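You operate a simulated robot arm through the tools that you are given. There is no shell and no other tool. Be economical: measure what you need, move in short steps, check, and stop when the job is done.

Carry out the task below with a simulated robot arm. There is one attempt and no reset: what you move stays moved.

Task
Draw the overfull glass cell down to the blue line.
Fine: shut the blue fill tap first; cell waste beaker under the drain, tap shut after, beaker back.

Only the result counts: the job must be done as asked and must still hold three seconds after the hand-in. Knocking over, shifting, dropping, spilling or breaking anything else fails it.

Robot
A 7-joint arm with a two-finger parallel gripper, fixed in place. Base frame: the origin is at the foot of the arm, x ahead of it, y to its left, z up; the work surface is at about z = 90. Units: cm, degrees, N and s.
With the tool pointing down near the work surface it reaches from about 24 to 68 cm from the base axis. Its first joint turns from -66.0 to 66.0 degrees. Payload 2.4 kg.
The TCP is the grasp point between the finger pads, 3 cm short of the fingertips. In the tool frame z runs along the fingers and y along their closing line. Largest opening 9.4 cm; finger width 2.8, thickness 1; the body of the gripper, 5 by 9.6 cm, starts 5.5 cm behind the TCP.
Orientation is told as [roll, pitch, yaw] about the base's x, y, z axes, in that order, counted from this pose: with the fingers straight down and closing along the base's y, the tool's x points along the base's -x, its y along +y and its z along -z.

Tools
- The arm moves only by the tool nudge_tool. Its argument "rows" is a list of rows, each a list of 7 numbers: the turn, a rotation vector about the base's x, y, z in rad, then the shift along the base's x, y, z in cm, then the finger opening in cm, from 0 to 9.4. In form: [[ax, ay, az, x, y, z, fingers], ...]. A call has 1 to 8 rows; each row shifts and turns the commanded pose from where the row before left it. Rows are played at 5 a second. More than 5 cm and 8.6 degrees between two rows, or a gripper value outside its range, and nothing of the call is played. Where a pose cannot be reached the arm comes as near as it can. A force on the tool above 40 N (or 10 N above the force at the start of the call, whichever is more), or a blocked arm, ends the call early, and 0.2 s more pass. Each finger travels about 15.3 cm/s and halts on what it meets, pressing with about 33 N; the grip force reading is that of the motor and also rises with nothing between the fingers. The clock runs only during rows and for 0.2 s after the last one: add rows that do not move to give the fingers time. It gives the time, the measured TCP pose, the force on the tool (base axes), the opening and the grip force at its end, in the units of the frame above (readings bear some noise).
- Cameras (640 x 400 px; columns grow to the right, rows downward): "scene" is fixed at [4.84, 48.06, 145.17]; the picture's right is [-0.65, -0.76, 0.00], its down [-0.37, 0.31, -0.88] and it looks along [0.67, -0.57, -0.48] (base axes); focal length 290 px, centre (320, 200). "wrist" rides on the gripper at [-3.7, 0, -5.8] in the tool frame; the picture's right is [0.00, -1.00, 0.00], its down [0.97, 0.00, -0.24] and it looks along [0.24, 0.00, 0.97] (tool axes); focal length 218 px, centre (320, 200). There is no depth. A picture from a camera that has moved, and an enlarged one, comes with that camera's place and axes in the base frame and with its lens.
- get_image(camera): a new picture of that camera. It takes no simulated time.
- close_up(camera, box): a new picture of the part [left, top, right, bottom] of that camera's present view, enlarged. It takes no simulated time.
- sign_off(): hands the job in; it is judged then, once.

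Work in short steps. Places have to be worked out from the pictures, the camera data and where the tool is seen: move nearer, look again, correct. Check each grasp and each placing, and mend what went wrong. You have 120 turns and 64 pictures in all, those below and enlarged ones among them. Open the gripper and draw the arm clear of the work before you hand the job in, unless the task says otherwise; then end with one line.

The tools are called after "Call:" as name(argument=value, ...) on one line, values as JSON. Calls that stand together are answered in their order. nudge_tool: Moves the arm, as the interface text tells. Its arguments: {"type":"object","properties":{"rows":{"type":"array"}},"required":["rows"]} The other tools are called the same way: get_image (camera) takes a picture; close_up (camera, box) takes an enlarged picture of a part of a camera's view; sign_off () hands the job in.

At the start:

```text
t: 0.0
tcp_pos: [34.86, 1.8, 134.0]
tcp_rot: [0.0, 0.0, 0.0]
wrist_force: [-0.7, 0.7, -0.2]
width: 9.41
grasp_force: 0.0
```

scene: 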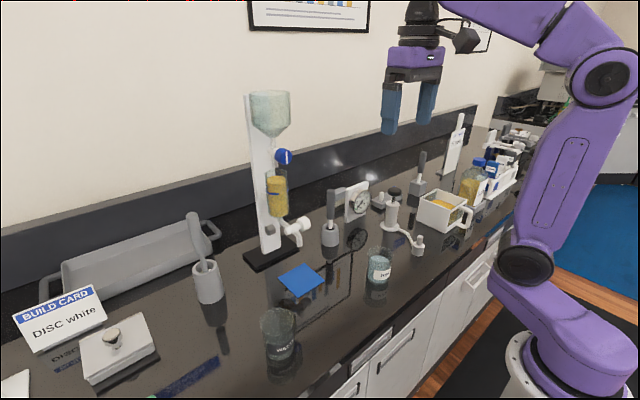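
wrist: 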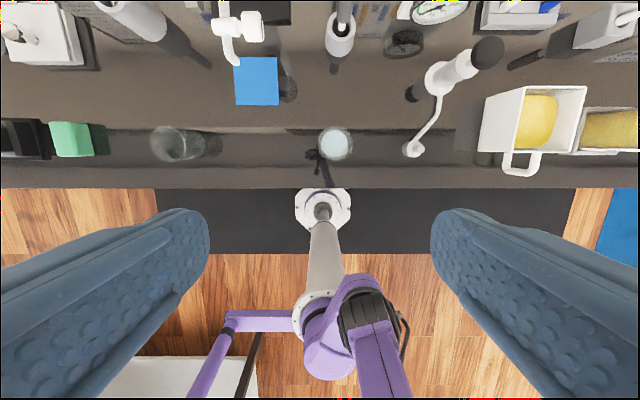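

I see a column with a funnel, a blue tap, the glass cell and a white drain tap, with two beakers in front of it. I'll enlarge these to read the details.

Call:
close_up(camera="scene", box=[230, 80, 330, 280])

Call:
close_up(camera="scene", box=[240, 230, 420, 370])

Call:
close_up(camera="wrist", box=[140, 0, 460, 200])

```text
2.00 times, centred on (280, 180) of scene
camera zoom: at [4.84, 48.06, 145.17], right [-0.65, -0.76, 0.0], down [-0.37, 0.31, -0.88], along [0.67, -0.57, -0.48], focal length 580 px, centre (400, 240)
```

zoom: 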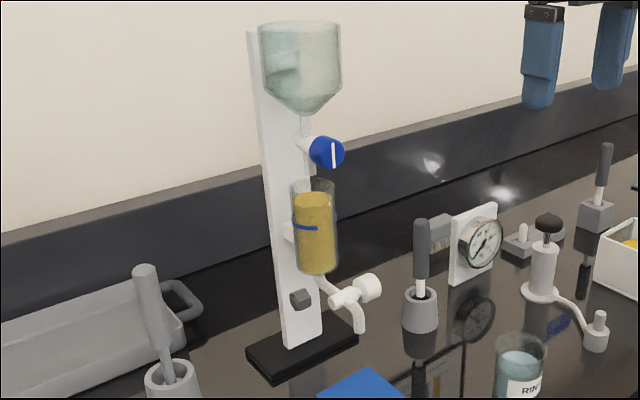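

```text
2.86 times, centred on (330, 300) of scene
camera zoom: at [4.84, 48.06, 145.17], right [-0.65, -0.76, 0.0], down [-0.37, 0.31, -0.88], along [0.67, -0.57, -0.48], focal length 829 px, centre (291, -86)
```

zoom: 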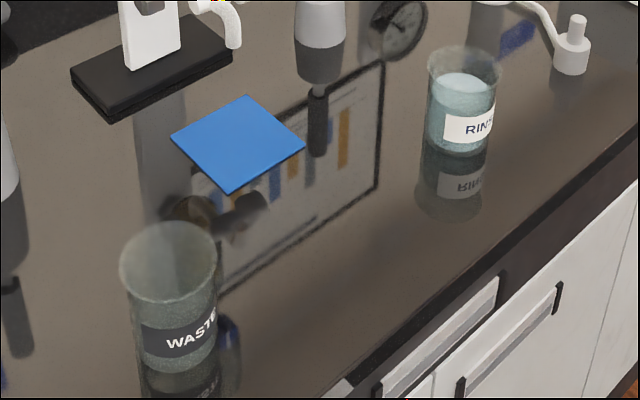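

```text
2.00 times, centred on (300, 100) of wrist
camera zoom: at [38.62, 1.93, 139.75], right [0.0, -1.0, 0.0], down [-0.97, 0.0, 0.24], along [-0.24, 0.0, -0.97], focal length 436 px, centre (360, 400)
```

zoom: 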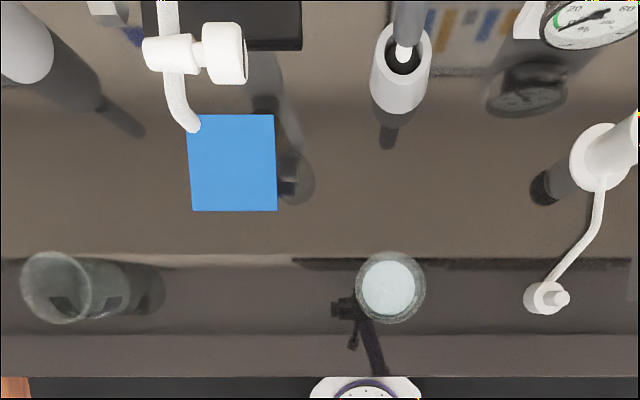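

The drain spout tip works out at about (51.3, 15.2, 101), directly over the blue mat. The waste beaker is near (39, 29.5) with its rim at z≈98. Next I'll turn the tool horizontal to face the rig and look at the taps.

Call:
nudge_tool(rows=[[0, -0.1428, 0, 0.2, 1.1, -0.7, 9.4], [0, -0.1428, 0, 0.2, 1.1, -0.7, 9.4], [0, -0.1428, 0, 0.2, 1.1, -0.7, 9.4], [0, -0.1428, 0, 0.2, 1.1, -0.7, 9.4], [0, -0.1428, 0, 0.2, 1.1, -0.7, 9.4], [0, -0.1428, 0, 0.2, 1.1, -0.7, 9.4], [0, -0.1428, 0, 0.2, 1.1, -0.7, 9.4], [0, -0.1428, 0, 0.2, 1.1, -0.7, 9.4]])

Call:
nudge_tool(rows=[[0, -0.1428, 0, 0.2, 1.1, -0.7, 9.4], [0, -0.1428, 0, 0.2, 1.1, -0.7, 9.4], [0, -0.1428, 0, 0.2, 1.1, -0.7, 9.4], [0, 0, 0, 0, 0, 0, 9.4]])

Call:
get_image(camera="wrist")

```text
t: 1.8
tcp_pos: [36.56, 10.64, 128.49]
tcp_rot: [0.0, -65.5, 0.0]
wrist_force: [-0.3, 0.7, -0.6]
width: 9.38
grasp_force: 0.1
```

```text
t: 2.8
tcp_pos: [39.11, 11.78, 129.4]
tcp_rot: [-4.2, -88.0, 2.5]
wrist_force: [-0.9, 0.2, -0.3]
width: 9.38
grasp_force: 0.0
out of reach, approached as far as the arm can: row 2, 3
```

```text
58 pictures are left
camera wrist: at [33.28, 12.2, 133.14], right [-0.03, -1.0, 0.0], down [-0.27, 0.01, -0.96], along [0.96, -0.03, -0.27], focal length 218 px, centre (320, 200)
```

wrist: 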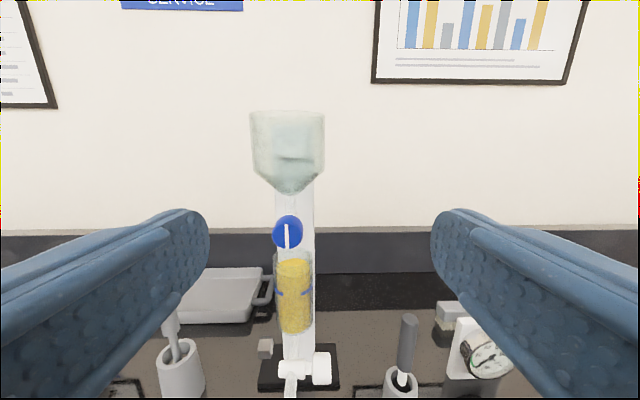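

The blue knob faces the robot at about (55.9, 15.2, 123.2), with its white handle line vertical, which I take to mean open. I'll take an enlarged look.

Call:
close_up(camera="wrist", box=[230, 190, 350, 400])

Call:
close_up(camera="wrist", box=[255, 200, 335, 250])

Call:
close_up(camera="scene", box=[250, 140, 330, 190])

Call:
close_up(camera="scene", box=[250, 205, 330, 255])

```text
1.90 times, centred on (290, 295) of wrist
camera zoom: at [33.28, 12.2, 133.14], right [-0.03, -1.0, 0.0], down [-0.27, 0.01, -0.96], along [0.96, -0.03, -0.27], focal length 416 px, centre (377, 19)
```

zoom: 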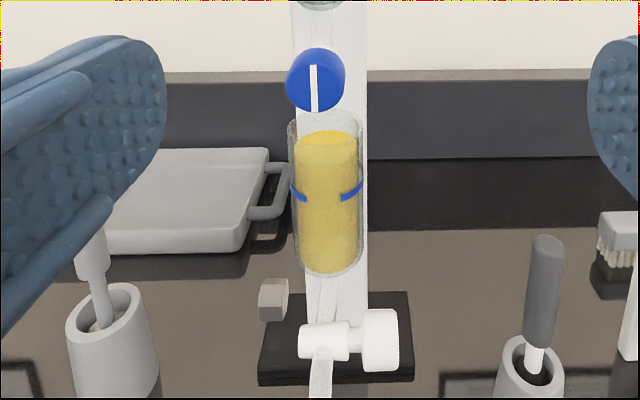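

```text
8.00 times, centred on (295, 225) of wrist
camera zoom: at [33.28, 12.2, 133.14], right [-0.03, -1.0, 0.0], down [-0.27, 0.01, -0.96], along [0.96, -0.03, -0.27], focal length 1746 px, centre (520, 0)
```

zoom: 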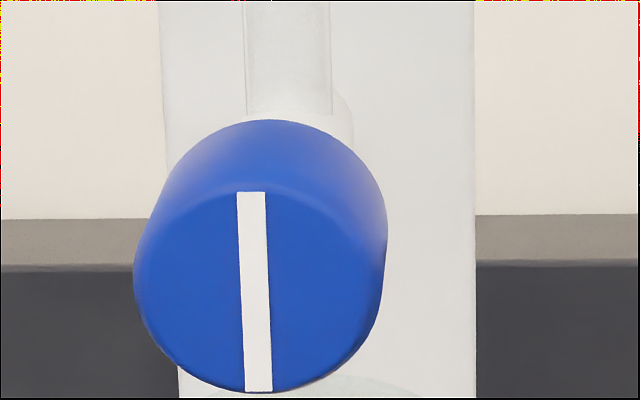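

```text
8.00 times, centred on (290, 165) of scene
camera zoom: at [4.84, 48.06, 145.17], right [-0.65, -0.76, 0.0], down [-0.37, 0.31, -0.88], along [0.67, -0.57, -0.48], focal length 2322 px, centre (560, 480)
```

zoom: 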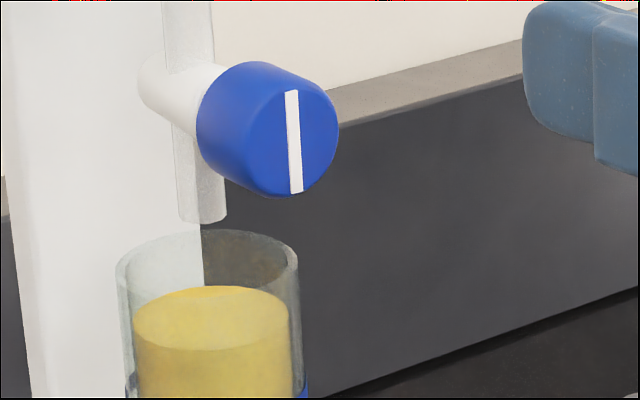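

```text
8.00 times, centred on (290, 230) of scene
camera zoom: at [4.84, 48.06, 145.17], right [-0.65, -0.76, 0.0], down [-0.37, 0.31, -0.88], along [0.67, -0.57, -0.48], focal length 2322 px, centre (560, -40)
```

zoom: 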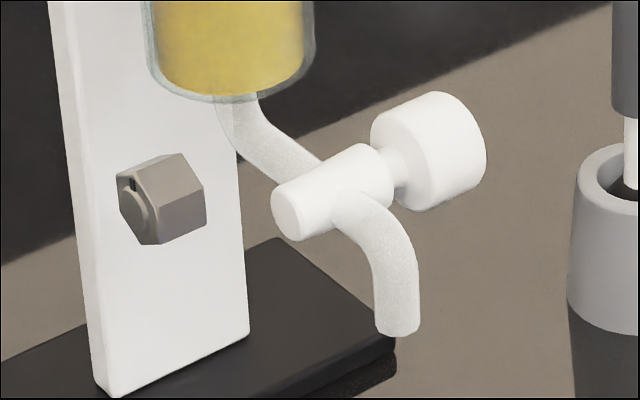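

The knob's face is at about (54.6, 15, 123.2), and it is roughly 3.2 cm across and 2 cm deep. I'll move forward a little and check how the pose follows.

Call:
nudge_tool(rows=[[0, 0, 0, 2.5, 0, 0, 6], [0, 0, 0, 2.5, 0, 0, 6], [0, 0, 0, 0, 0, 0, 6]])

```text
t: 3.6
tcp_pos: [44.06, 12.13, 129.29]
tcp_rot: [14.2, -90.1, -14.3]
wrist_force: [0.1, 0.3, 0.2]
width: 6.02
grasp_force: 0.0
```

The orientation holds. I'll move to about 6.5 cm in front of the blue knob and check the alignment.

Call:
nudge_tool(rows=[[0, 0, 0, 1, 1, -2, 5], [0, 0, 0, 1, 1, -2, 5], [0, 0, 0, 1, 0.9, -2.1, 5], [0, 0, 0, 0, 0, 0, 5]])

Call:
get_image(camera="wrist")

Call:
get_image(camera="scene")

```text
t: 4.6
tcp_pos: [46.91, 14.97, 123.52]
tcp_rot: [78.0, -90.0, -78.1]
wrist_force: [0.5, 0.0, -0.9]
width: 4.99
grasp_force: 0.0
```

```text
53 pictures are left
camera wrist: at [41.1, 15.11, 127.16], right [0.0, -1.0, 0.0], down [-0.24, 0.0, -0.97], along [0.97, 0.0, -0.24], focal length 218 px, centre (320, 200)
```

wrist: 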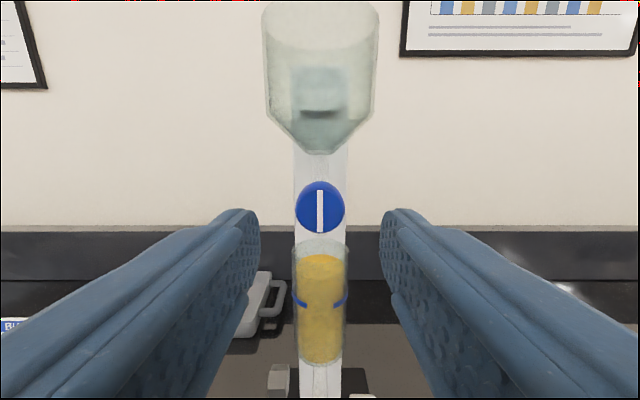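

```text
52 pictures are left
```

scene: 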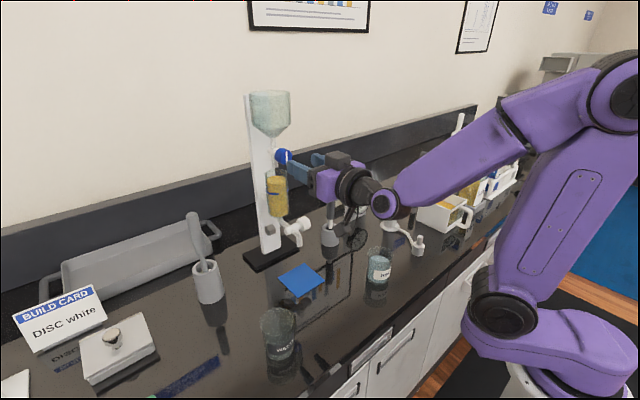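

The tool is aligned in y and z. I'll advance to x≈52.9 and close on the knob.

Call:
nudge_tool(rows=[[0, 0, 0, 2, 0.05, -0.05, 5], [0, 0, 0, 2, 0.05, -0.05, 5], [0, 0, 0, 2.1, 0, 0, 5], [0, 0, 0, 0, 0, 0, 5], [0, 0, 0, 0, 0, 0, 4], [0, 0, 0, 0, 0, 0, 3], [0, 0, 0, 0, 0, 0, 3]])

Call:
close_up(camera="wrist", box=[240, 130, 400, 230])

Call:
close_up(camera="scene", box=[250, 130, 330, 180])

```text
t: 6.2
tcp_pos: [53.17, 15.04, 123.18]
tcp_rot: [76.9, -90.0, -76.9]
wrist_force: [2.7, -1.5, -1.0]
width: 3.29
grasp_force: 45.1
```

```text
4.00 times, centred on (320, 180) of wrist
camera zoom: at [47.31, 15.11, 126.8], right [0.0, -1.0, 0.0], down [-0.24, 0.0, -0.97], along [0.97, 0.0, -0.24], focal length 873 px, centre (320, 280)
```

zoom: 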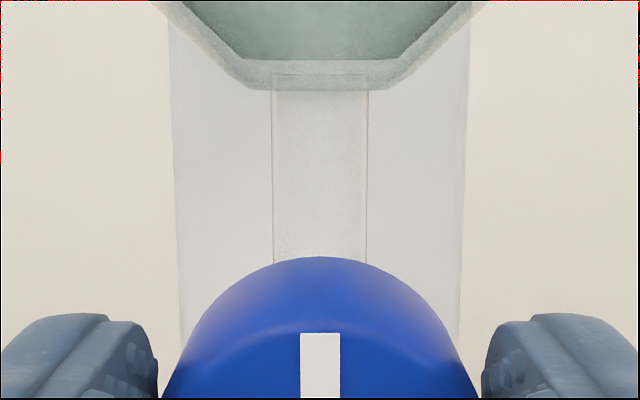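

```text
8.00 times, centred on (290, 155) of scene
camera zoom: at [4.85, 48.05, 145.17], right [-0.65, -0.76, 0.0], down [-0.37, 0.31, -0.88], along [0.67, -0.57, -0.48], focal length 2322 px, centre (560, 560)
```

zoom: 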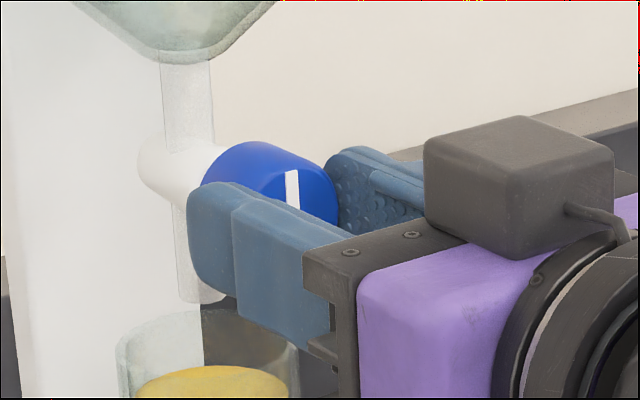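

The knob is held (width 3.29). I'll try a small turn about +x and see whether the line follows.

Call:
nudge_tool(rows=[[0.12, 0, 0, 0, 0, 0, 2.8], [0.12, 0, 0, 0, 0, 0, 2.8], [0.12, 0, 0, 0, 0, 0, 2.8], [0, 0, 0, 0, 0, 0, 2.8]])

Call:
close_up(camera="scene", box=[250, 130, 330, 180])

```text
t: 7.2
tcp_pos: [53.15, 14.95, 123.11]
tcp_rot: [89.4, -69.2, -89.5]
wrist_force: [13.3, -0.7, -6.5]
width: 3.3
grasp_force: 45.4
```

```text
8.00 times, centred on (290, 155) of scene
camera zoom: at [4.91, 48.05, 145.17], right [-0.65, -0.76, 0.0], down [-0.37, 0.31, -0.88], along [0.67, -0.57, -0.48], focal length 2322 px, centre (560, 560)
```

zoom: 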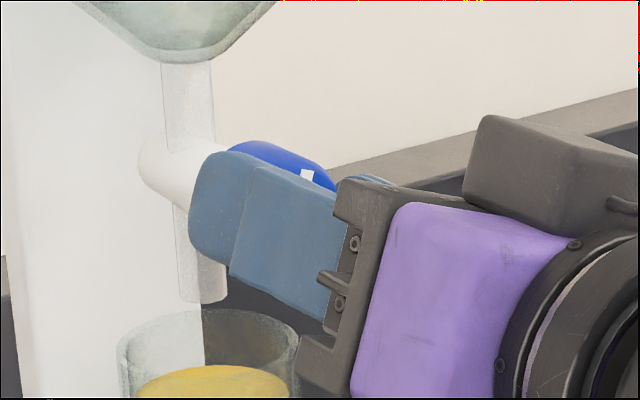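

The tool turned 21°. I'll check in the wrist view whether the knob line followed it.

Call:
close_up(camera="wrist", box=[240, 150, 400, 250])

```text
4.00 times, centred on (320, 200) of wrist
camera zoom: at [47.31, 13.75, 126.58], right [0.0, -0.94, -0.35], down [-0.24, 0.34, -0.91], along [0.97, 0.08, -0.23], focal length 873 px, centre (320, 200)
```

zoom: 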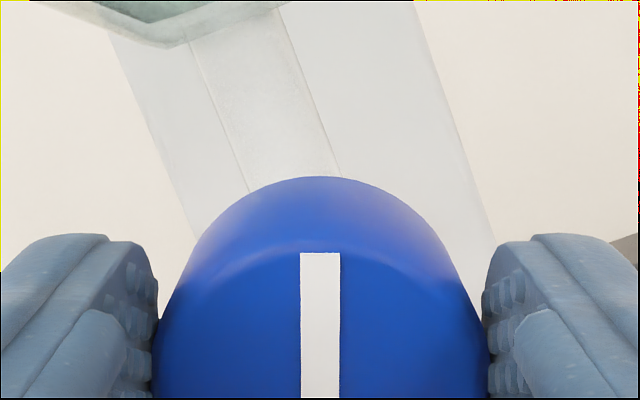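

The knob follows the fingers without slipping. I'll continue toward 90°.

Call:
nudge_tool(rows=[[0.149, 0, 0, 0, 0, 0, 2.8], [0.149, 0, 0, 0, 0, 0, 2.8], [0.149, 0, 0, 0, 0, 0, 2.8], [0.149, 0, 0, 0, 0, 0, 2.8], [0.149, 0, 0, 0, 0, 0, 2.8], [0.149, 0, 0, 0, 0, 0, 2.8], [0.149, 0, 0, 0, 0, 0, 2.8], [0.149, 0, 0, 0, 0, 0, 2.8]])

Call:
close_up(camera="wrist", box=[240, 150, 400, 250])

```text
t: 7.5
tcp_pos: [53.36, 14.94, 123.24]
tcp_rot: [89.7, -66.8, -90.0]
wrist_force: [-22.7, -3.3, 4.6]
width: 3.27
grasp_force: 45.2
stopped in row 1: the force on the tool passed its limit (the readings are from after the stop); the commanded pose is now the measured one
```

```text
4.00 times, centred on (320, 200) of wrist
camera zoom: at [47.5, 13.59, 126.58], right [-0.01, -0.92, -0.39], down [-0.24, 0.38, -0.89], along [0.97, 0.09, -0.22], focal length 873 px, centre (320, 200)
```

zoom: 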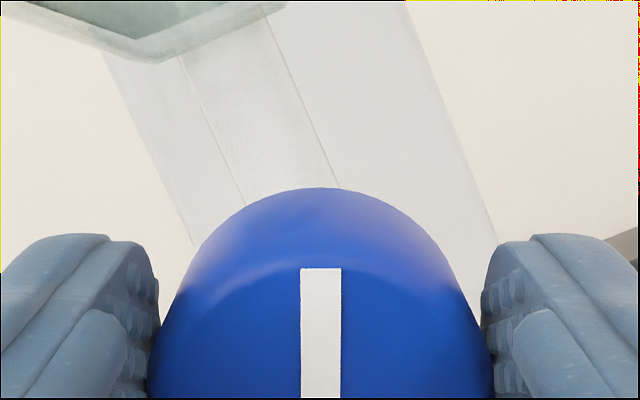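

The force limit tripped, on a mainly axial transient, while the knob was still turning with the tool. I'll continue in smaller steps.

Call:
nudge_tool(rows=[[0, 0, 0, 0, 0, 0, 2.8], [0.06, 0, 0, 0, 0, 0, 2.8], [0.06, 0, 0, 0, 0, 0, 2.8], [0.06, 0, 0, 0, 0, 0, 2.8], [0.06, 0, 0, 0, 0, 0, 2.8]])

```text
t: 8.0
tcp_pos: [53.34, 14.87, 123.11]
tcp_rot: [89.5, -65.8, -89.9]
wrist_force: [-23.8, -6.0, 3.1]
width: 3.28
grasp_force: 45.0
stopped in row 2: the force on the tool passed its limit (the readings are from after the stop); the commanded pose is now the measured one
```

The tool carries an axial preload of about −24 N. I'll open slightly to relieve it, then look.

Call:
nudge_tool(rows=[[0, 0, 0, 0, 0, 0, 4.2], [0, 0, 0, 0, 0, 0, 4.2]])

Call:
get_image(camera="scene")

Call:
get_image(camera="wrist")

```text
t: 8.6
tcp_pos: [53.38, 14.86, 123.21]
tcp_rot: [89.3, -65.8, -89.7]
wrist_force: [-0.1, -0.4, 0.0]
width: 4.18
grasp_force: 0.0
```

```text
46 pictures are left
```

scene: 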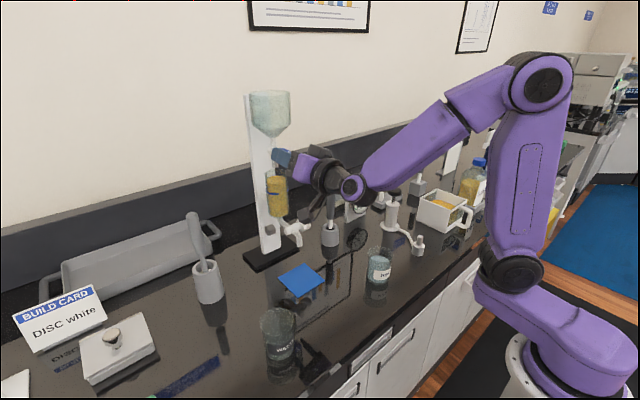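

```text
45 pictures are left
camera wrist: at [47.69, 13.56, 126.5], right [0.0, -0.91, -0.41], down [-0.24, 0.4, -0.88], along [0.97, 0.1, -0.22], focal length 218 px, centre (320, 200)
```

wrist: 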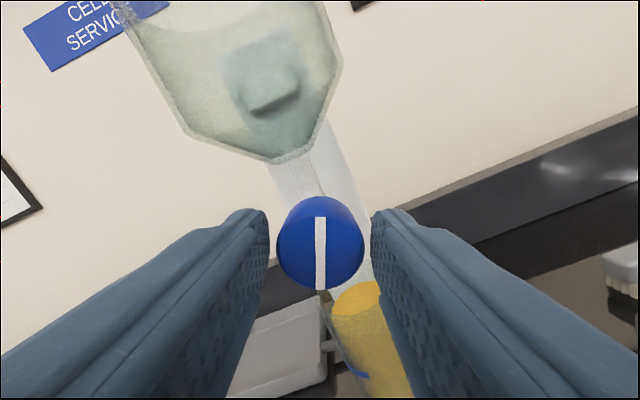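

With the fingers open the force is zero, and the knob stayed at about 24°. I'll re-grip it stress-free and turn slowly.

Call:
nudge_tool(rows=[[0, 0, 0, 0, 0, 0, 3], [0, 0, 0, 0, 0, 0, 3], [0, 0, 0, 0, 0, 0, 3]])

Call:
nudge_tool(rows=[[0.05, 0, 0, 0, 0, 0, 3], [0.05, 0, 0, 0, 0, 0, 3], [0.05, 0, 0, 0, 0, 0, 3], [0.05, 0, 0, 0, 0, 0, 3]])

```text
t: 9.4
tcp_pos: [53.54, 14.96, 123.2]
tcp_rot: [89.4, -65.9, -89.6]
wrist_force: [-0.2, -1.8, -1.7]
width: 3.29
grasp_force: 44.9
```

```text
t: 10.4
tcp_pos: [53.52, 14.95, 123.23]
tcp_rot: [89.4, -54.3, -89.8]
wrist_force: [-10.1, -9.2, 0.0]
width: 3.29
grasp_force: 45.4
```

The knob is now at 36°. I'll continue, yielding slightly to the measured forces.

Call:
nudge_tool(rows=[[0.05, 0, 0, -0.04, -0.02, 0, 3], [0.05, 0, 0, -0.04, -0.02, 0, 3], [0.05, 0, 0, -0.02, 0, 0, 3], [0.05, 0, 0, -0.02, 0, 0, 3], [0.05, 0, 0, 0, 0, 0, 3], [0.05, 0, 0, 0, 0, 0, 3]])

```text
t: 11.0
tcp_pos: [53.57, 14.96, 123.17]
tcp_rot: [87.5, -50.7, -89.2]
wrist_force: [-9.4, -5.4, 1.6]
width: 3.34
grasp_force: 45.6
out of reach, approached as far as the arm can: row 1, 2
stopped in row 2: the force on the tool passed its limit (the readings are from after the stop); the commanded pose is now the measured one
```

The arm's own reach limits this turn, and the knob is now at about 39°. I'll open, rotate the hand back, re-grip and turn the rest.

Call:
nudge_tool(rows=[[0, 0, 0, 0, 0, 0, 4.3], [0, 0, 0, -0.2, 0, 0, 4.3], [-0.1, 0, 0, 0, 0, 0, 4.3], [-0.1, 0, 0, 0, 0, 0, 4.3], [-0.1, 0, 0, 0, 0, 0, 4.3], [-0.1, 0, 0, 0, 0, 0, 4.3], [-0.1, 0, 0, 0, 0, 0, 4.3], [-0.1, 0, 0, 0, 0, 0, 4.3]])

Call:
nudge_tool(rows=[[-0.1, 0, 0, 0, 0, 0, 4.3], [-0.1, 0, 0, 0, 0, 0, 4.3], [-0.1, 0, 0, 0, 0, 0, 4.3], [-0.1, 0, 0, 0, 0, 0, 4.3], [0, 0, 0, 0, 0, 0, 4.3]])

Call:
get_image(camera="wrist")

```text
t: 12.8
tcp_pos: [53.37, 14.93, 123.2]
tcp_rot: [81.6, -85.2, -83.6]
wrist_force: [0.2, 0.4, 0.1]
width: 4.32
grasp_force: 0.0
```

```text
t: 14.0
tcp_pos: [53.4, 14.94, 123.07]
tcp_rot: [-90.3, -71.8, 88.2]
wrist_force: [0.4, 0.4, -1.5]
width: 4.31
grasp_force: 0.0
```

```text
44 pictures are left
camera wrist: at [47.55, 16.4, 126.55], right [-0.03, -0.95, 0.31], down [-0.25, -0.29, -0.92], along [0.97, -0.11, -0.23], focal length 218 px, centre (320, 200)
```

wrist: 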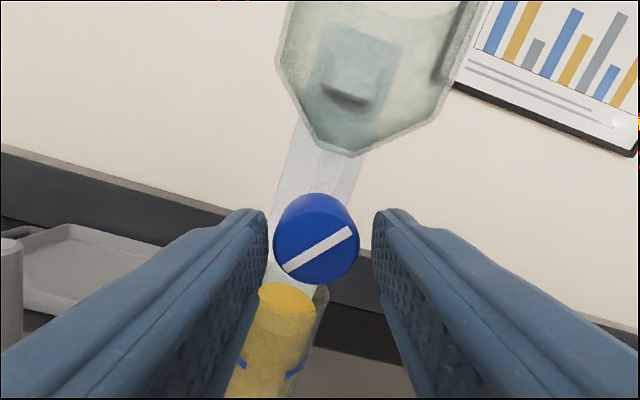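

The knob is at about 40° and the hand at −18°. I'll grip and turn 50° further.

Call:
nudge_tool(rows=[[-0.1, 0, 0, 0, 0, 0, 4.3], [0, 0, 0, 0, 0, 0, 3], [0, 0, 0, 0, 0, 0, 3], [0, 0, 0, 0, 0, 0, 3]])

Call:
nudge_tool(rows=[[0.06, 0, 0, 0, 0, 0, 3], [0.06, 0, 0, 0, 0, 0, 3], [0.06, 0, 0, 0, 0, 0, 3], [0.06, 0, 0, 0, 0, 0, 3], [0.06, 0, 0, 0, 0, 0, 3], [0.06, 0, 0, 0, 0, 0, 3], [0.06, 0, 0, 0, 0, 0, 3]])

Call:
nudge_tool(rows=[[0.06, 0, 0, 0, 0, 0, 3], [0.06, 0, 0, 0, 0, 0, 3], [0.06, 0, 0, 0, 0, 0, 3], [0.06, 0, 0, 0, 0, 0, 3], [0.06, 0, 0, 0, 0, 0, 3], [0.06, 0, 0, 0, 0, 0, 3], [0.06, 0, 0, 0, 0, 0, 3]])

Call:
close_up(camera="wrist", box=[240, 150, 400, 250])

```text
t: 15.0
tcp_pos: [53.31, 15.1, 123.05]
tcp_rot: [-90.3, -66.1, 88.7]
wrist_force: [3.1, 9.7, -4.4]
width: 3.38
grasp_force: 44.4
```

```text
t: 16.6
tcp_pos: [53.37, 15.01, 123.02]
tcp_rot: [28.3, -89.5, -30.3]
wrist_force: [-16.0, 5.7, -3.8]
width: 3.39
grasp_force: 45.0
```

```text
t: 18.2
tcp_pos: [53.37, 15.06, 123.14]
tcp_rot: [86.9, -65.6, -88.7]
wrist_force: [-20.2, 0.5, -8.5]
width: 3.39
grasp_force: 44.8
```

```text
4.00 times, centred on (320, 200) of wrist
camera zoom: at [47.57, 13.75, 126.59], right [-0.03, -0.91, -0.41], down [-0.25, 0.41, -0.88], along [0.97, 0.07, -0.24], focal length 873 px, centre (320, 200)
```

zoom: 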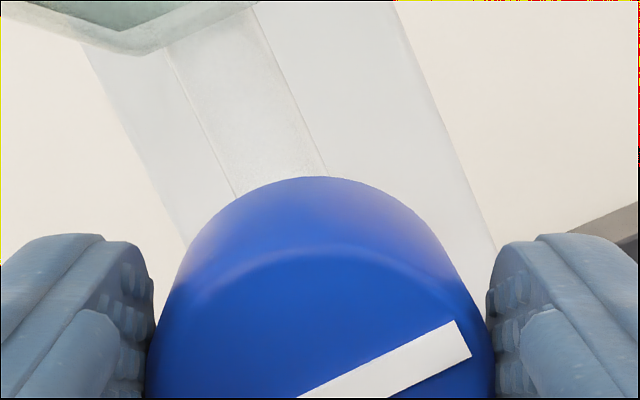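

The line is now near 88° in the world frame. I'll add a touch more until it's horizontal, then release and look.

Call:
nudge_tool(rows=[[0.04, 0, 0, 0, 0, 0, 3], [0, 0, 0, 0, 0, 0, 3], [0, 0, 0, 0, 0, 0, 4.4], [0, 0, 0, 0, 0, 0, 4.4], [0, 0, 0, -2, 0, 0, 4.4], [0, 0, 0, -2, 0, 0, 4.4], [-0.13, 0, 0, -2, 0, 0, 4.4], [-0.13, 0, 0, 0, 0, 0, 4.4]])

Call:
get_image(camera="wrist")

Call:
close_up(camera="scene", box=[240, 130, 340, 220])

```text
t: 20.0
tcp_pos: [47.31, 14.95, 123.34]
tcp_rot: [85.6, -78.4, -87.4]
wrist_force: [-0.3, 0.0, 0.7]
width: 4.42
grasp_force: 0.1
```

```text
42 pictures are left
camera wrist: at [41.46, 14.55, 126.95], right [-0.03, -0.98, -0.2], down [-0.25, 0.2, -0.95], along [0.97, 0.02, -0.25], focal length 218 px, centre (320, 200)
```

wrist: 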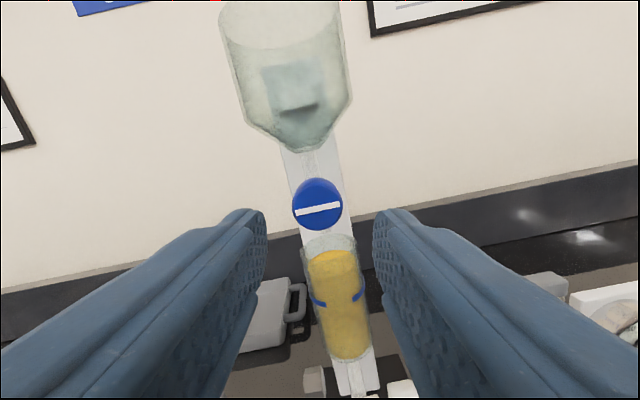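

```text
4.44 times, centred on (290, 175) of scene
camera zoom: at [4.84, 48.06, 145.17], right [-0.65, -0.76, 0.0], down [-0.37, 0.31, -0.88], along [0.67, -0.57, -0.48], focal length 1290 px, centre (453, 311)
```

zoom: 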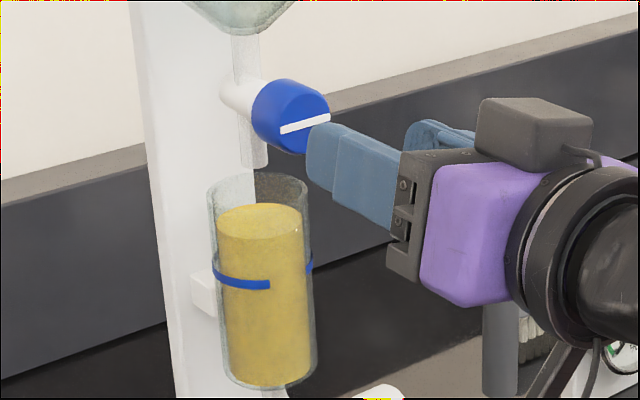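

The blue bar is now horizontal, so the fill tap is shut. Next is the waste beaker: I'll back off, tilt the tool about 65° and point it radially toward the beaker at azimuth ≈37°.

Call:
nudge_tool(rows=[[-0.1, 0, 0, -1, 0, 0, 6], [-0.1, 0, 0, -1, 0, 0, 8], [0, 0.145, 0, -0.5, 0, -1.5, 9], [0, 0.145, 0, -0.5, 0, -1.5, 9], [0, 0.145, 0, -0.5, 0, -1.5, 9]])

Call:
nudge_tool(rows=[[0, 0, 0.13, -2, 2, -1, 9], [0, 0, 0.13, -2, 2, -1, 9], [0, 0, 0.13, -2, 2, -1, 9], [0, 0, 0.13, -2, 1.5, -1, 9], [0, 0, 0.13, -1, 1, -1, 9], [0, 0, 0, 0, 0, 0, 9]])

Call:
get_image(camera="wrist")

Call:
get_image(camera="scene")

```text
t: 21.2
tcp_pos: [43.82, 14.83, 118.46]
tcp_rot: [-1.3, -64.3, -0.6]
wrist_force: [0.9, -0.8, 0.0]
width: 9.0
grasp_force: 0.0
```

```text
t: 22.6
tcp_pos: [34.86, 23.53, 113.38]
tcp_rot: [-1.1, -64.5, 36.6]
wrist_force: [-0.1, -0.2, 0.3]
width: 9.01
grasp_force: 0.0
```

```text
40 pictures are left
camera wrist: at [31.9, 21.52, 119.29], right [0.58, -0.81, 0.01], down [-0.51, -0.38, -0.77], along [0.63, 0.44, -0.63], focal length 218 px, centre (320, 200)
```

wrist: 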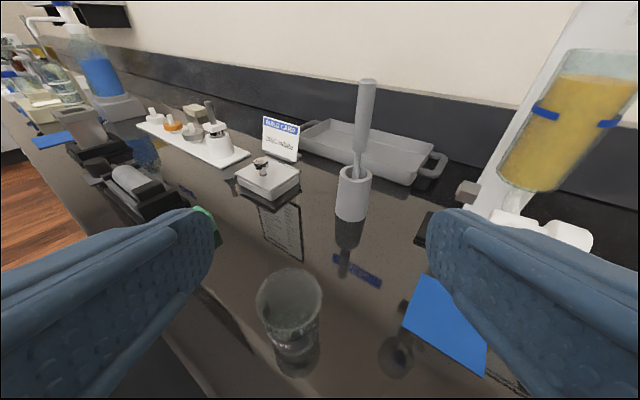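

```text
39 pictures are left
```

scene: 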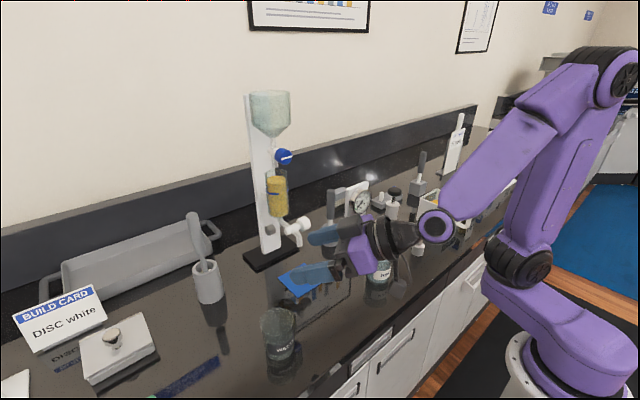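

The beaker is confirmed near (38.7, 29.6). I'll descend to a pre-grasp point behind it along the tool axis.

Call:
nudge_tool(rows=[[0, 0, 0, -1, 0, -3.5, 9], [0, 0, 0, -1, 0, -3.5, 9], [0, 0, 0, -1, 0, -3.5, 9], [0, 0, 0, -1, 0, -3.5, 9], [0, 0, 0, 0, 0, 0, 9]])

Call:
get_image(camera="wrist")

```text
t: 23.8
tcp_pos: [30.99, 23.11, 101.21]
tcp_rot: [-1.4, -64.6, 36.7]
wrist_force: [0.6, 0.0, 0.5]
width: 9.01
grasp_force: 0.0
out of reach, approached as far as the arm can: row 4
```

```text
38 pictures are left
camera wrist: at [28.0, 21.14, 107.04], right [0.58, -0.81, 0.01], down [-0.51, -0.37, -0.77], along [0.63, 0.44, -0.64], focal length 218 px, centre (320, 200)
```

wrist: 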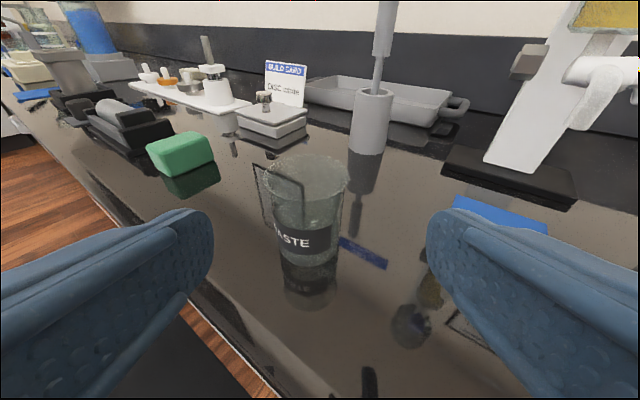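

The beaker is centred near (38.3, 29.6), about 0.8 cm left of the finger line. I'll correct sideways and advance so the fingers straddle it.

Call:
nudge_tool(rows=[[0, 0, 0, 0.5, 1.2, -2, 9.2], [0, 0, 0, 1.5, 1.2, -1.6, 9.2], [0, 0, 0, 0, 0, 0, 9.2]])

Call:
get_image(camera="wrist")

```text
t: 24.6
tcp_pos: [33.17, 25.58, 97.48]
tcp_rot: [-1.2, -64.5, 36.5]
wrist_force: [-0.6, -0.2, -0.5]
width: 9.19
grasp_force: 0.1
```

```text
37 pictures are left
camera wrist: at [30.06, 23.72, 103.23], right [0.58, -0.81, 0.01], down [-0.51, -0.37, -0.77], along [0.63, 0.44, -0.63], focal length 218 px, centre (320, 200)
```

wrist: 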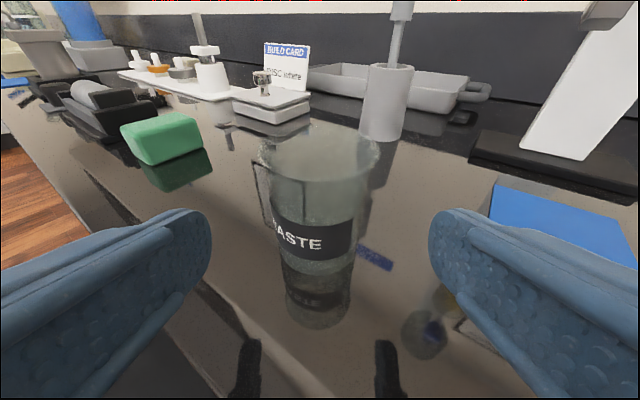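

It's centred now. I'll advance and close gently on the beaker.

Call:
nudge_tool(rows=[[0, 0, 0, 1.5, 1.15, -1, 9.2], [0, 0, 0, 1.5, 1.15, -1, 9.2], [0, 0, 0, 1.3, 1.0, -0.7, 9.2], [0, 0, 0, 0, 0, 0, 9.2]])

Call:
get_image(camera="wrist")

Call:
close_up(camera="scene", box=[220, 280, 380, 390])

```text
t: 25.6
tcp_pos: [37.52, 29.21, 94.88]
tcp_rot: [-1.3, -64.6, 36.6]
wrist_force: [1.2, 0.0, 1.0]
width: 9.21
grasp_force: 0.1
```

```text
36 pictures are left
camera wrist: at [34.53, 27.28, 100.64], right [0.58, -0.81, 0.01], down [-0.51, -0.37, -0.77], along [0.63, 0.44, -0.63], focal length 218 px, centre (320, 200)
```

wrist: 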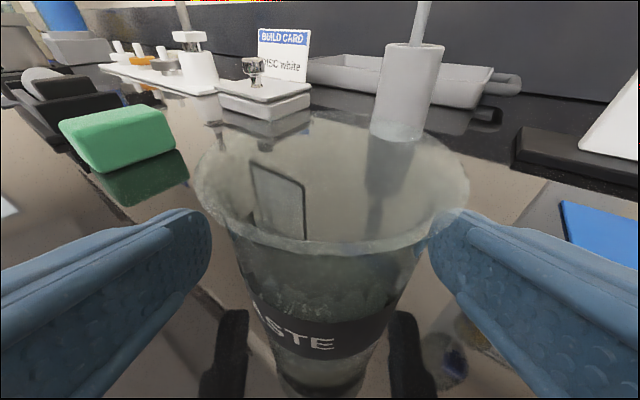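

```text
3.64 times, centred on (300, 335) of scene
camera zoom: at [4.84, 48.06, 145.17], right [-0.65, -0.76, 0.0], down [-0.37, 0.31, -0.88], along [0.67, -0.57, -0.48], focal length 1055 px, centre (393, -291)
```

zoom: 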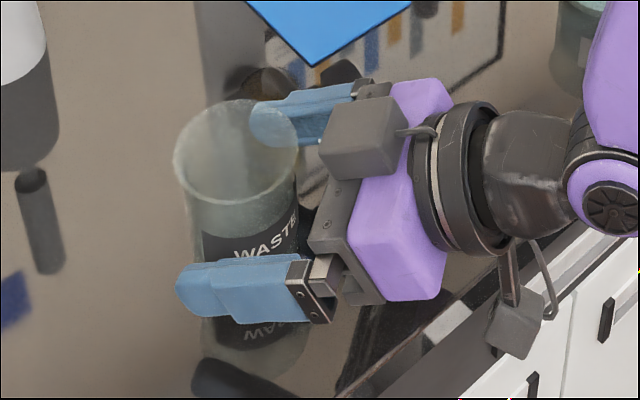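

The fingers straddle the beaker, which sits a bit right and ahead. I'll make a small correction and close in steps.

Call:
nudge_tool(rows=[[0, 0, 0, 0.45, 0.05, 0, 9.2], [0, 0, 0, 0, 0, 0, 8.2], [0, 0, 0, 0, 0, 0, 7.4], [0, 0, 0, 0, 0, 0, 6.8], [0, 0, 0, 0, 0, 0, 6.2], [0, 0, 0, 0, 0, 0, 5.8], [0, 0, 0, 0, 0, 0, 5.8]])

Call:
get_image(camera="wrist")

```text
t: 27.2
tcp_pos: [38.02, 29.32, 94.82]
tcp_rot: [-1.2, -64.5, 36.6]
wrist_force: [-0.2, -0.4, 0.0]
width: 5.99
grasp_force: 33.2
```

```text
34 pictures are left
camera wrist: at [34.93, 27.32, 100.66], right [0.58, -0.81, 0.01], down [-0.51, -0.37, -0.77], along [0.63, 0.44, -0.63], focal length 218 px, centre (320, 200)
```

wrist: 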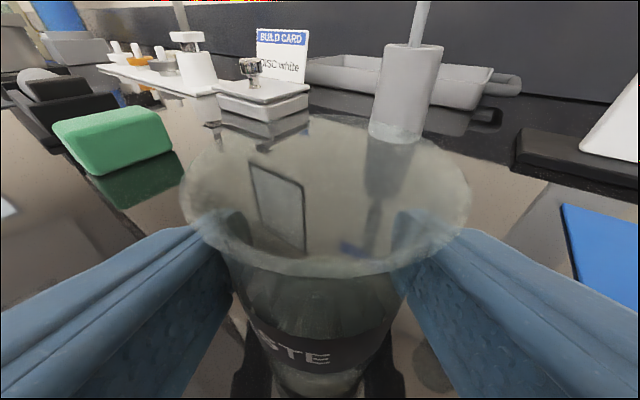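

The grip is firm (5.99 cm, 33 N). The home pose for returning the beaker is TCP (38.02, 29.32, 94.82), yaw 36.6. I'll lift 1.3 cm and carry it to a staging point in front of the spout.

Call:
nudge_tool(rows=[[0, 0, 0, 0, 0, 0.7, 5.8], [0, 0, 0, 0, 0, 0.7, 5.8], [0, 0, -0.0585, 1.2, -2.65, 0, 5.8], [0, 0, -0.0585, 1.2, -2.65, 0, 5.8], [0, 0, -0.0585, 1.2, -2.65, 0, 5.8], [0, 0, -0.0585, 1.2, -2.65, 0, 5.8], [0, 0, -0.0585, 1.2, -2.65, 0, 5.8], [0, 0, -0.0585, 1.2, -2.65, 0, 5.8]])

Call:
get_image(camera="wrist")

Call:
close_up(camera="scene", box=[230, 190, 390, 310])

```text
t: 28.8
tcp_pos: [42.51, 18.26, 96.29]
tcp_rot: [-1.0, -64.7, 22.9]
wrist_force: [-6.5, 4.5, 1.1]
width: 5.89
grasp_force: 32.8
stopped in row 8: the force on the tool passed its limit (the readings are from after the stop); the commanded pose is now the measured one
```

```text
33 pictures are left
camera wrist: at [39.11, 17.0, 101.99], right [0.38, -0.93, 0.01], down [-0.58, -0.24, -0.77], along [0.72, 0.29, -0.63], focal length 218 px, centre (320, 200)
```

wrist: 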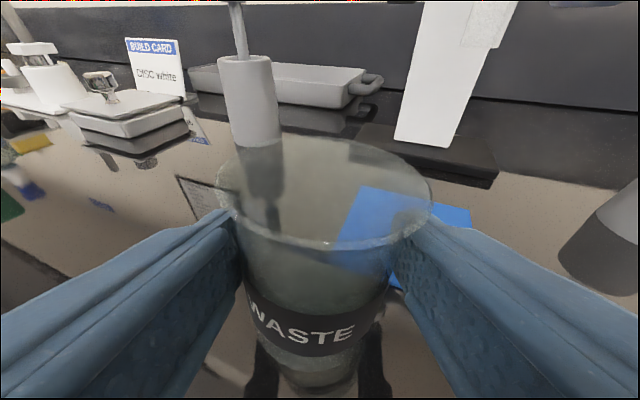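

```text
3.33 times, centred on (310, 250) of scene
camera zoom: at [4.82, 48.07, 145.16], right [-0.65, -0.76, 0.0], down [-0.37, 0.31, -0.88], along [0.67, -0.57, -0.48], focal length 967 px, centre (353, 33)
```

zoom: 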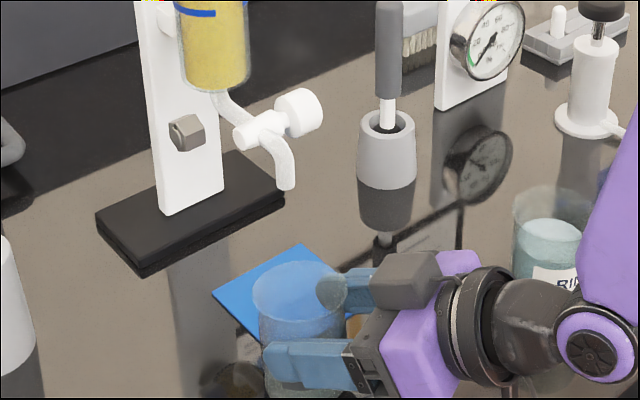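

The call stopped on a force spike, probably from the jerk of the carry. The beaker is still held and nothing looks touched. I'll continue in slower steps.

Call:
nudge_tool(rows=[[0, 0, 0, 0, 0, 0, 5.7], [0, 0, -0.03, 0.5, -1, 0, 5.7], [0, 0, -0.03, 0.5, -1, 0, 5.7], [0, 0, -0.03, 0.5, -1, 0, 5.7], [0, 0, -0.02, 0.5, -1, 0, 5.7], [0, 0, 0, 0.4, -0.7, 0, 5.7], [0, 0, 0, 0, 0, 0, 5.7]])

Call:
get_image(camera="wrist")

Call:
close_up(camera="scene", box=[230, 190, 390, 310])

```text
t: 29.4
tcp_pos: [42.72, 18.21, 96.19]
tcp_rot: [-0.9, -64.6, 22.8]
wrist_force: [-6.8, 5.5, -0.1]
width: 5.88
grasp_force: 32.6
stopped in row 3: the force on the tool passed its limit (the readings are from after the stop); the commanded pose is now the measured one
```

```text
31 pictures are left
camera wrist: at [39.15, 17.0, 102.03], right [0.37, -0.93, 0.01], down [-0.59, -0.24, -0.77], along [0.72, 0.28, -0.63], focal length 218 px, centre (320, 200)
```

wrist: 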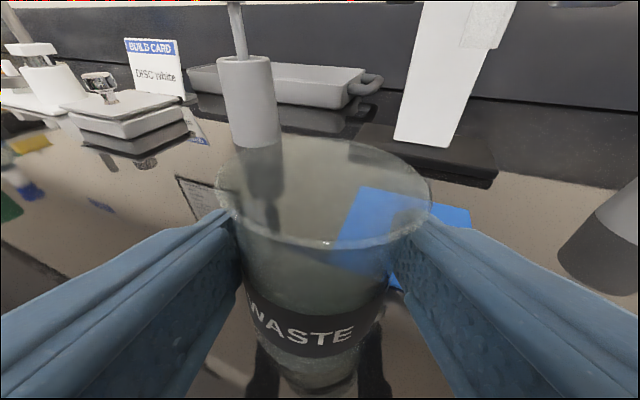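

```text
3.33 times, centred on (310, 250) of scene
camera zoom: at [4.83, 48.07, 145.16], right [-0.65, -0.76, 0.0], down [-0.37, 0.31, -0.88], along [0.67, -0.57, -0.48], focal length 967 px, centre (353, 33)
```

zoom: 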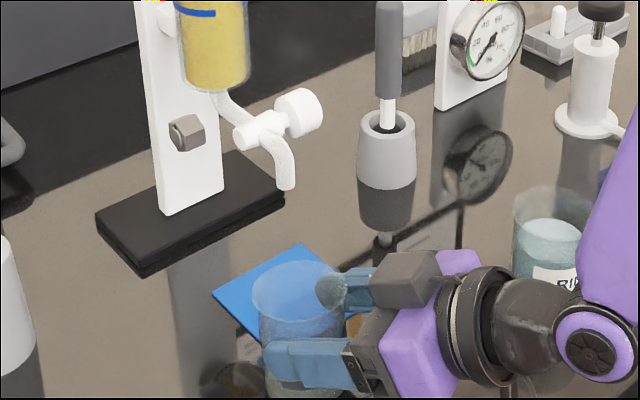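

Measured from the rim size, the rim is at z≈98, so the beaker never lifted. The fingers held it behind its centre and it slid forward to about (44.3, 18.9), now standing upright against the mat edge. I'll open and take a deeper, lower grasp.

Call:
nudge_tool(rows=[[0, 0, 0, 0, 0, 0, 7], [0, 0, 0, 0, 0, 0, 9.2], [0, 0, 0, 0, 0, 0, 9.2]])

Call:
get_image(camera="wrist")

Call:
close_up(camera="scene", box=[260, 240, 360, 310])

```text
t: 30.2
tcp_pos: [42.68, 18.04, 96.2]
tcp_rot: [-1.0, -64.6, 22.5]
wrist_force: [0.4, 0.3, -0.1]
width: 9.21
grasp_force: 0.1
```

```text
29 pictures are left
camera wrist: at [39.27, 16.81, 102.02], right [0.37, -0.93, 0.01], down [-0.59, -0.24, -0.77], along [0.72, 0.28, -0.63], focal length 218 px, centre (320, 200)
```

wrist: 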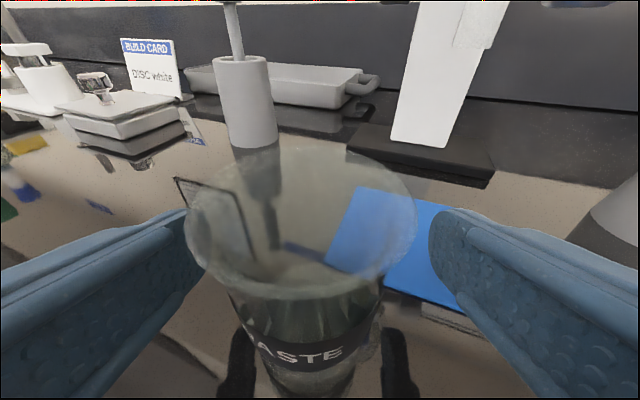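

```text
5.71 times, centred on (310, 275) of scene
camera zoom: at [4.84, 48.06, 145.17], right [-0.65, -0.76, 0.0], down [-0.37, 0.31, -0.88], along [0.67, -0.57, -0.48], focal length 1658 px, centre (377, -229)
```

zoom: 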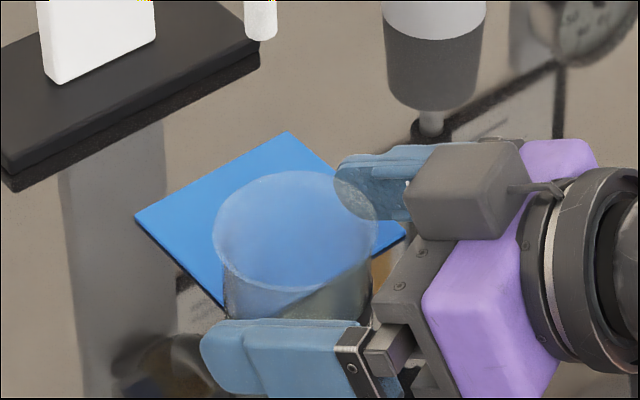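

The open beaker stands upright at about (43.4, 19.0). I'll shift left, forward and down so the grip line is just past its centre, then close.

Call:
nudge_tool(rows=[[0, 0, 0, -0.23, 0.55, 0, 9.2], [0, 0, 0, 0.65, 0.27, -0.9, 9.2], [0, 0, 0, 0.6, 0.25, -0.9, 9.2], [0, 0, 0, 0, 0, 0, 8], [0, 0, 0, 0, 0, 0, 7], [0, 0, 0, 0, 0, 0, 6.2], [0, 0, 0, 0, 0, 0, 5], [0, 0, 0, 0, 0, 0, 5]])

Call:
get_image(camera="wrist")

```text
t: 31.2
tcp_pos: [43.56, 19.03, 94.62]
tcp_rot: [-1.0, -64.5, 22.5]
wrist_force: [-5.5, -4.3, 11.3]
width: 8.02
grasp_force: 0.0
stopped in row 4: the force on the tool passed its limit (the readings are from after the stop); the commanded pose is now the measured one
```

```text
27 pictures are left
camera wrist: at [40.17, 17.94, 100.35], right [0.37, -0.93, 0.01], down [-0.59, -0.24, -0.77], along [0.72, 0.28, -0.63], focal length 218 px, centre (320, 200)
```

wrist: 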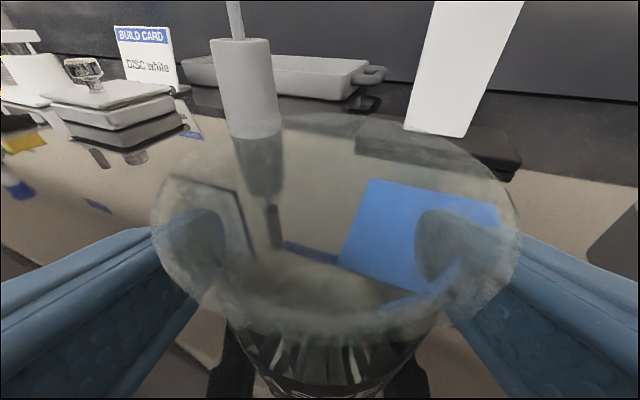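

The readings show contact pushing the hand back and up, so the palm has probably met the rim. I'll back off slightly and check the force.

Call:
nudge_tool(rows=[[0, 0, 0, -0.4, -0.15, 0.3, 8], [0, 0, 0, 0, 0, 0, 8]])

Call:
get_image(camera="wrist")

Call:
close_up(camera="scene", box=[250, 230, 410, 330])

```text
t: 31.8
tcp_pos: [43.11, 18.94, 94.79]
tcp_rot: [-1.0, -64.4, 22.5]
wrist_force: [-0.5, -0.7, -0.6]
width: 8.0
grasp_force: 0.1
```

```text
26 pictures are left
camera wrist: at [39.69, 17.81, 100.58], right [0.37, -0.93, 0.01], down [-0.59, -0.24, -0.77], along [0.72, 0.28, -0.63], focal length 218 px, centre (320, 200)
```

wrist: 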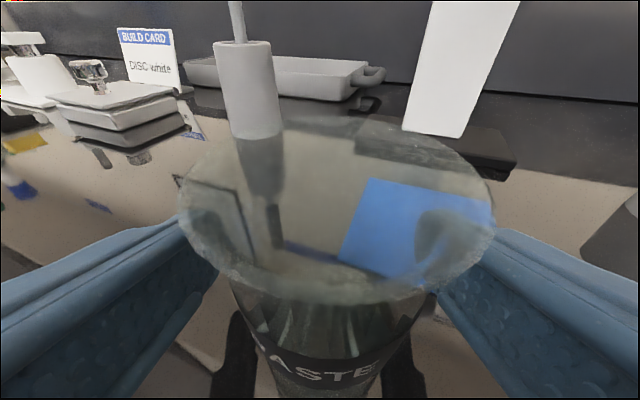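

```text
4.00 times, centred on (330, 280) of scene
camera zoom: at [4.84, 48.06, 145.17], right [-0.65, -0.76, 0.0], down [-0.37, 0.31, -0.88], along [0.67, -0.57, -0.48], focal length 1161 px, centre (280, -120)
```

zoom: 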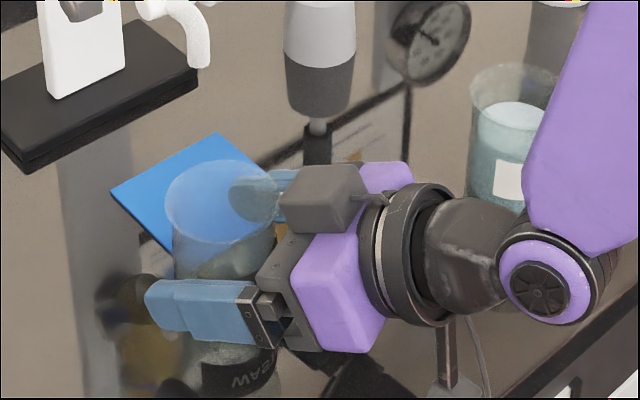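

The force is cleared and the TCP is right at the beaker's centre. I'll close here, then lift a little as a test.

Call:
nudge_tool(rows=[[0, 0, 0, 0, 0, 0, 7.2], [0, 0, 0, 0, 0, 0, 6.6], [0, 0, 0, 0, 0, 0, 6], [0, 0, 0, 0, 0, 0, 5], [0, 0, 0, 0, 0, 0, 5], [0, 0, 0, 0, 0, 0, 5]])

Call:
nudge_tool(rows=[[0, 0, 0, 0, 0, 0.4, 5], [0, 0, 0, 0, 0, 0.4, 5], [0, 0, 0, 0, 0, 0.4, 5], [0, 0, 0, 0, 0, 0, 5]])

Call:
get_image(camera="wrist")

```text
t: 33.2
tcp_pos: [43.09, 18.93, 94.83]
tcp_rot: [-1.0, -64.5, 22.5]
wrist_force: [0.1, -0.8, 1.4]
width: 5.99
grasp_force: 33.5
```

```text
t: 34.2
tcp_pos: [43.29, 18.93, 96.0]
tcp_rot: [-1.0, -64.5, 22.5]
wrist_force: [0.3, 0.0, -0.8]
width: 5.99
grasp_force: 32.6
```

```text
24 pictures are left
camera wrist: at [39.82, 17.73, 101.79], right [0.37, -0.93, 0.01], down [-0.59, -0.24, -0.77], along [0.72, 0.28, -0.63], focal length 218 px, centre (320, 200)
```

wrist: 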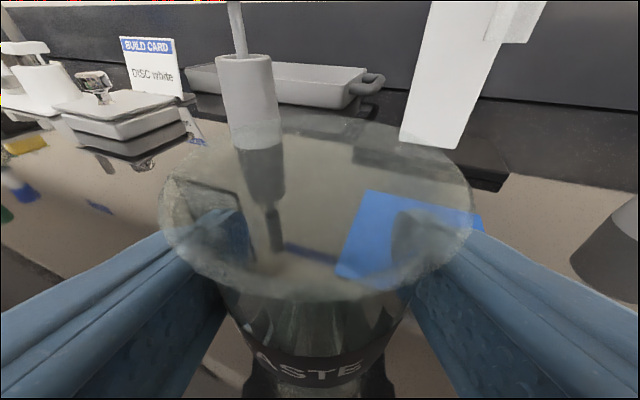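

The rim kept its place in the view, so the beaker is truly lifted. I'll carry it gently toward the mat under the spout, halfway first.

Call:
nudge_tool(rows=[[0, 0, -0.02, 0.6, -0.5, 0, 5], [0, 0, -0.02, 0.6, -0.5, 0, 5], [0, 0, -0.02, 0.6, -0.5, 0, 5], [0, 0, -0.02, 0.6, -0.5, 0, 5], [0, 0, -0.02, 0.6, -0.5, 0, 5], [0, 0, -0.01, 0.6, -0.5, 0, 5], [0, 0, 0, 0, 0, 0, 5]])

Call:
get_image(camera="wrist")

```text
t: 35.8
tcp_pos: [46.91, 15.96, 96.03]
tcp_rot: [-0.9, -64.5, 16.1]
wrist_force: [-0.7, -0.4, -1.1]
width: 5.99
grasp_force: 32.6
```

```text
23 pictures are left
camera wrist: at [43.32, 15.12, 101.85], right [0.26, -0.96, 0.01], down [-0.61, -0.17, -0.77], along [0.75, 0.2, -0.63], focal length 218 px, centre (320, 200)
```

wrist: 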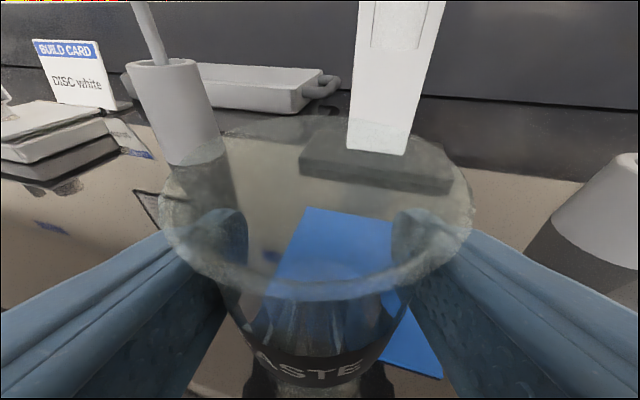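

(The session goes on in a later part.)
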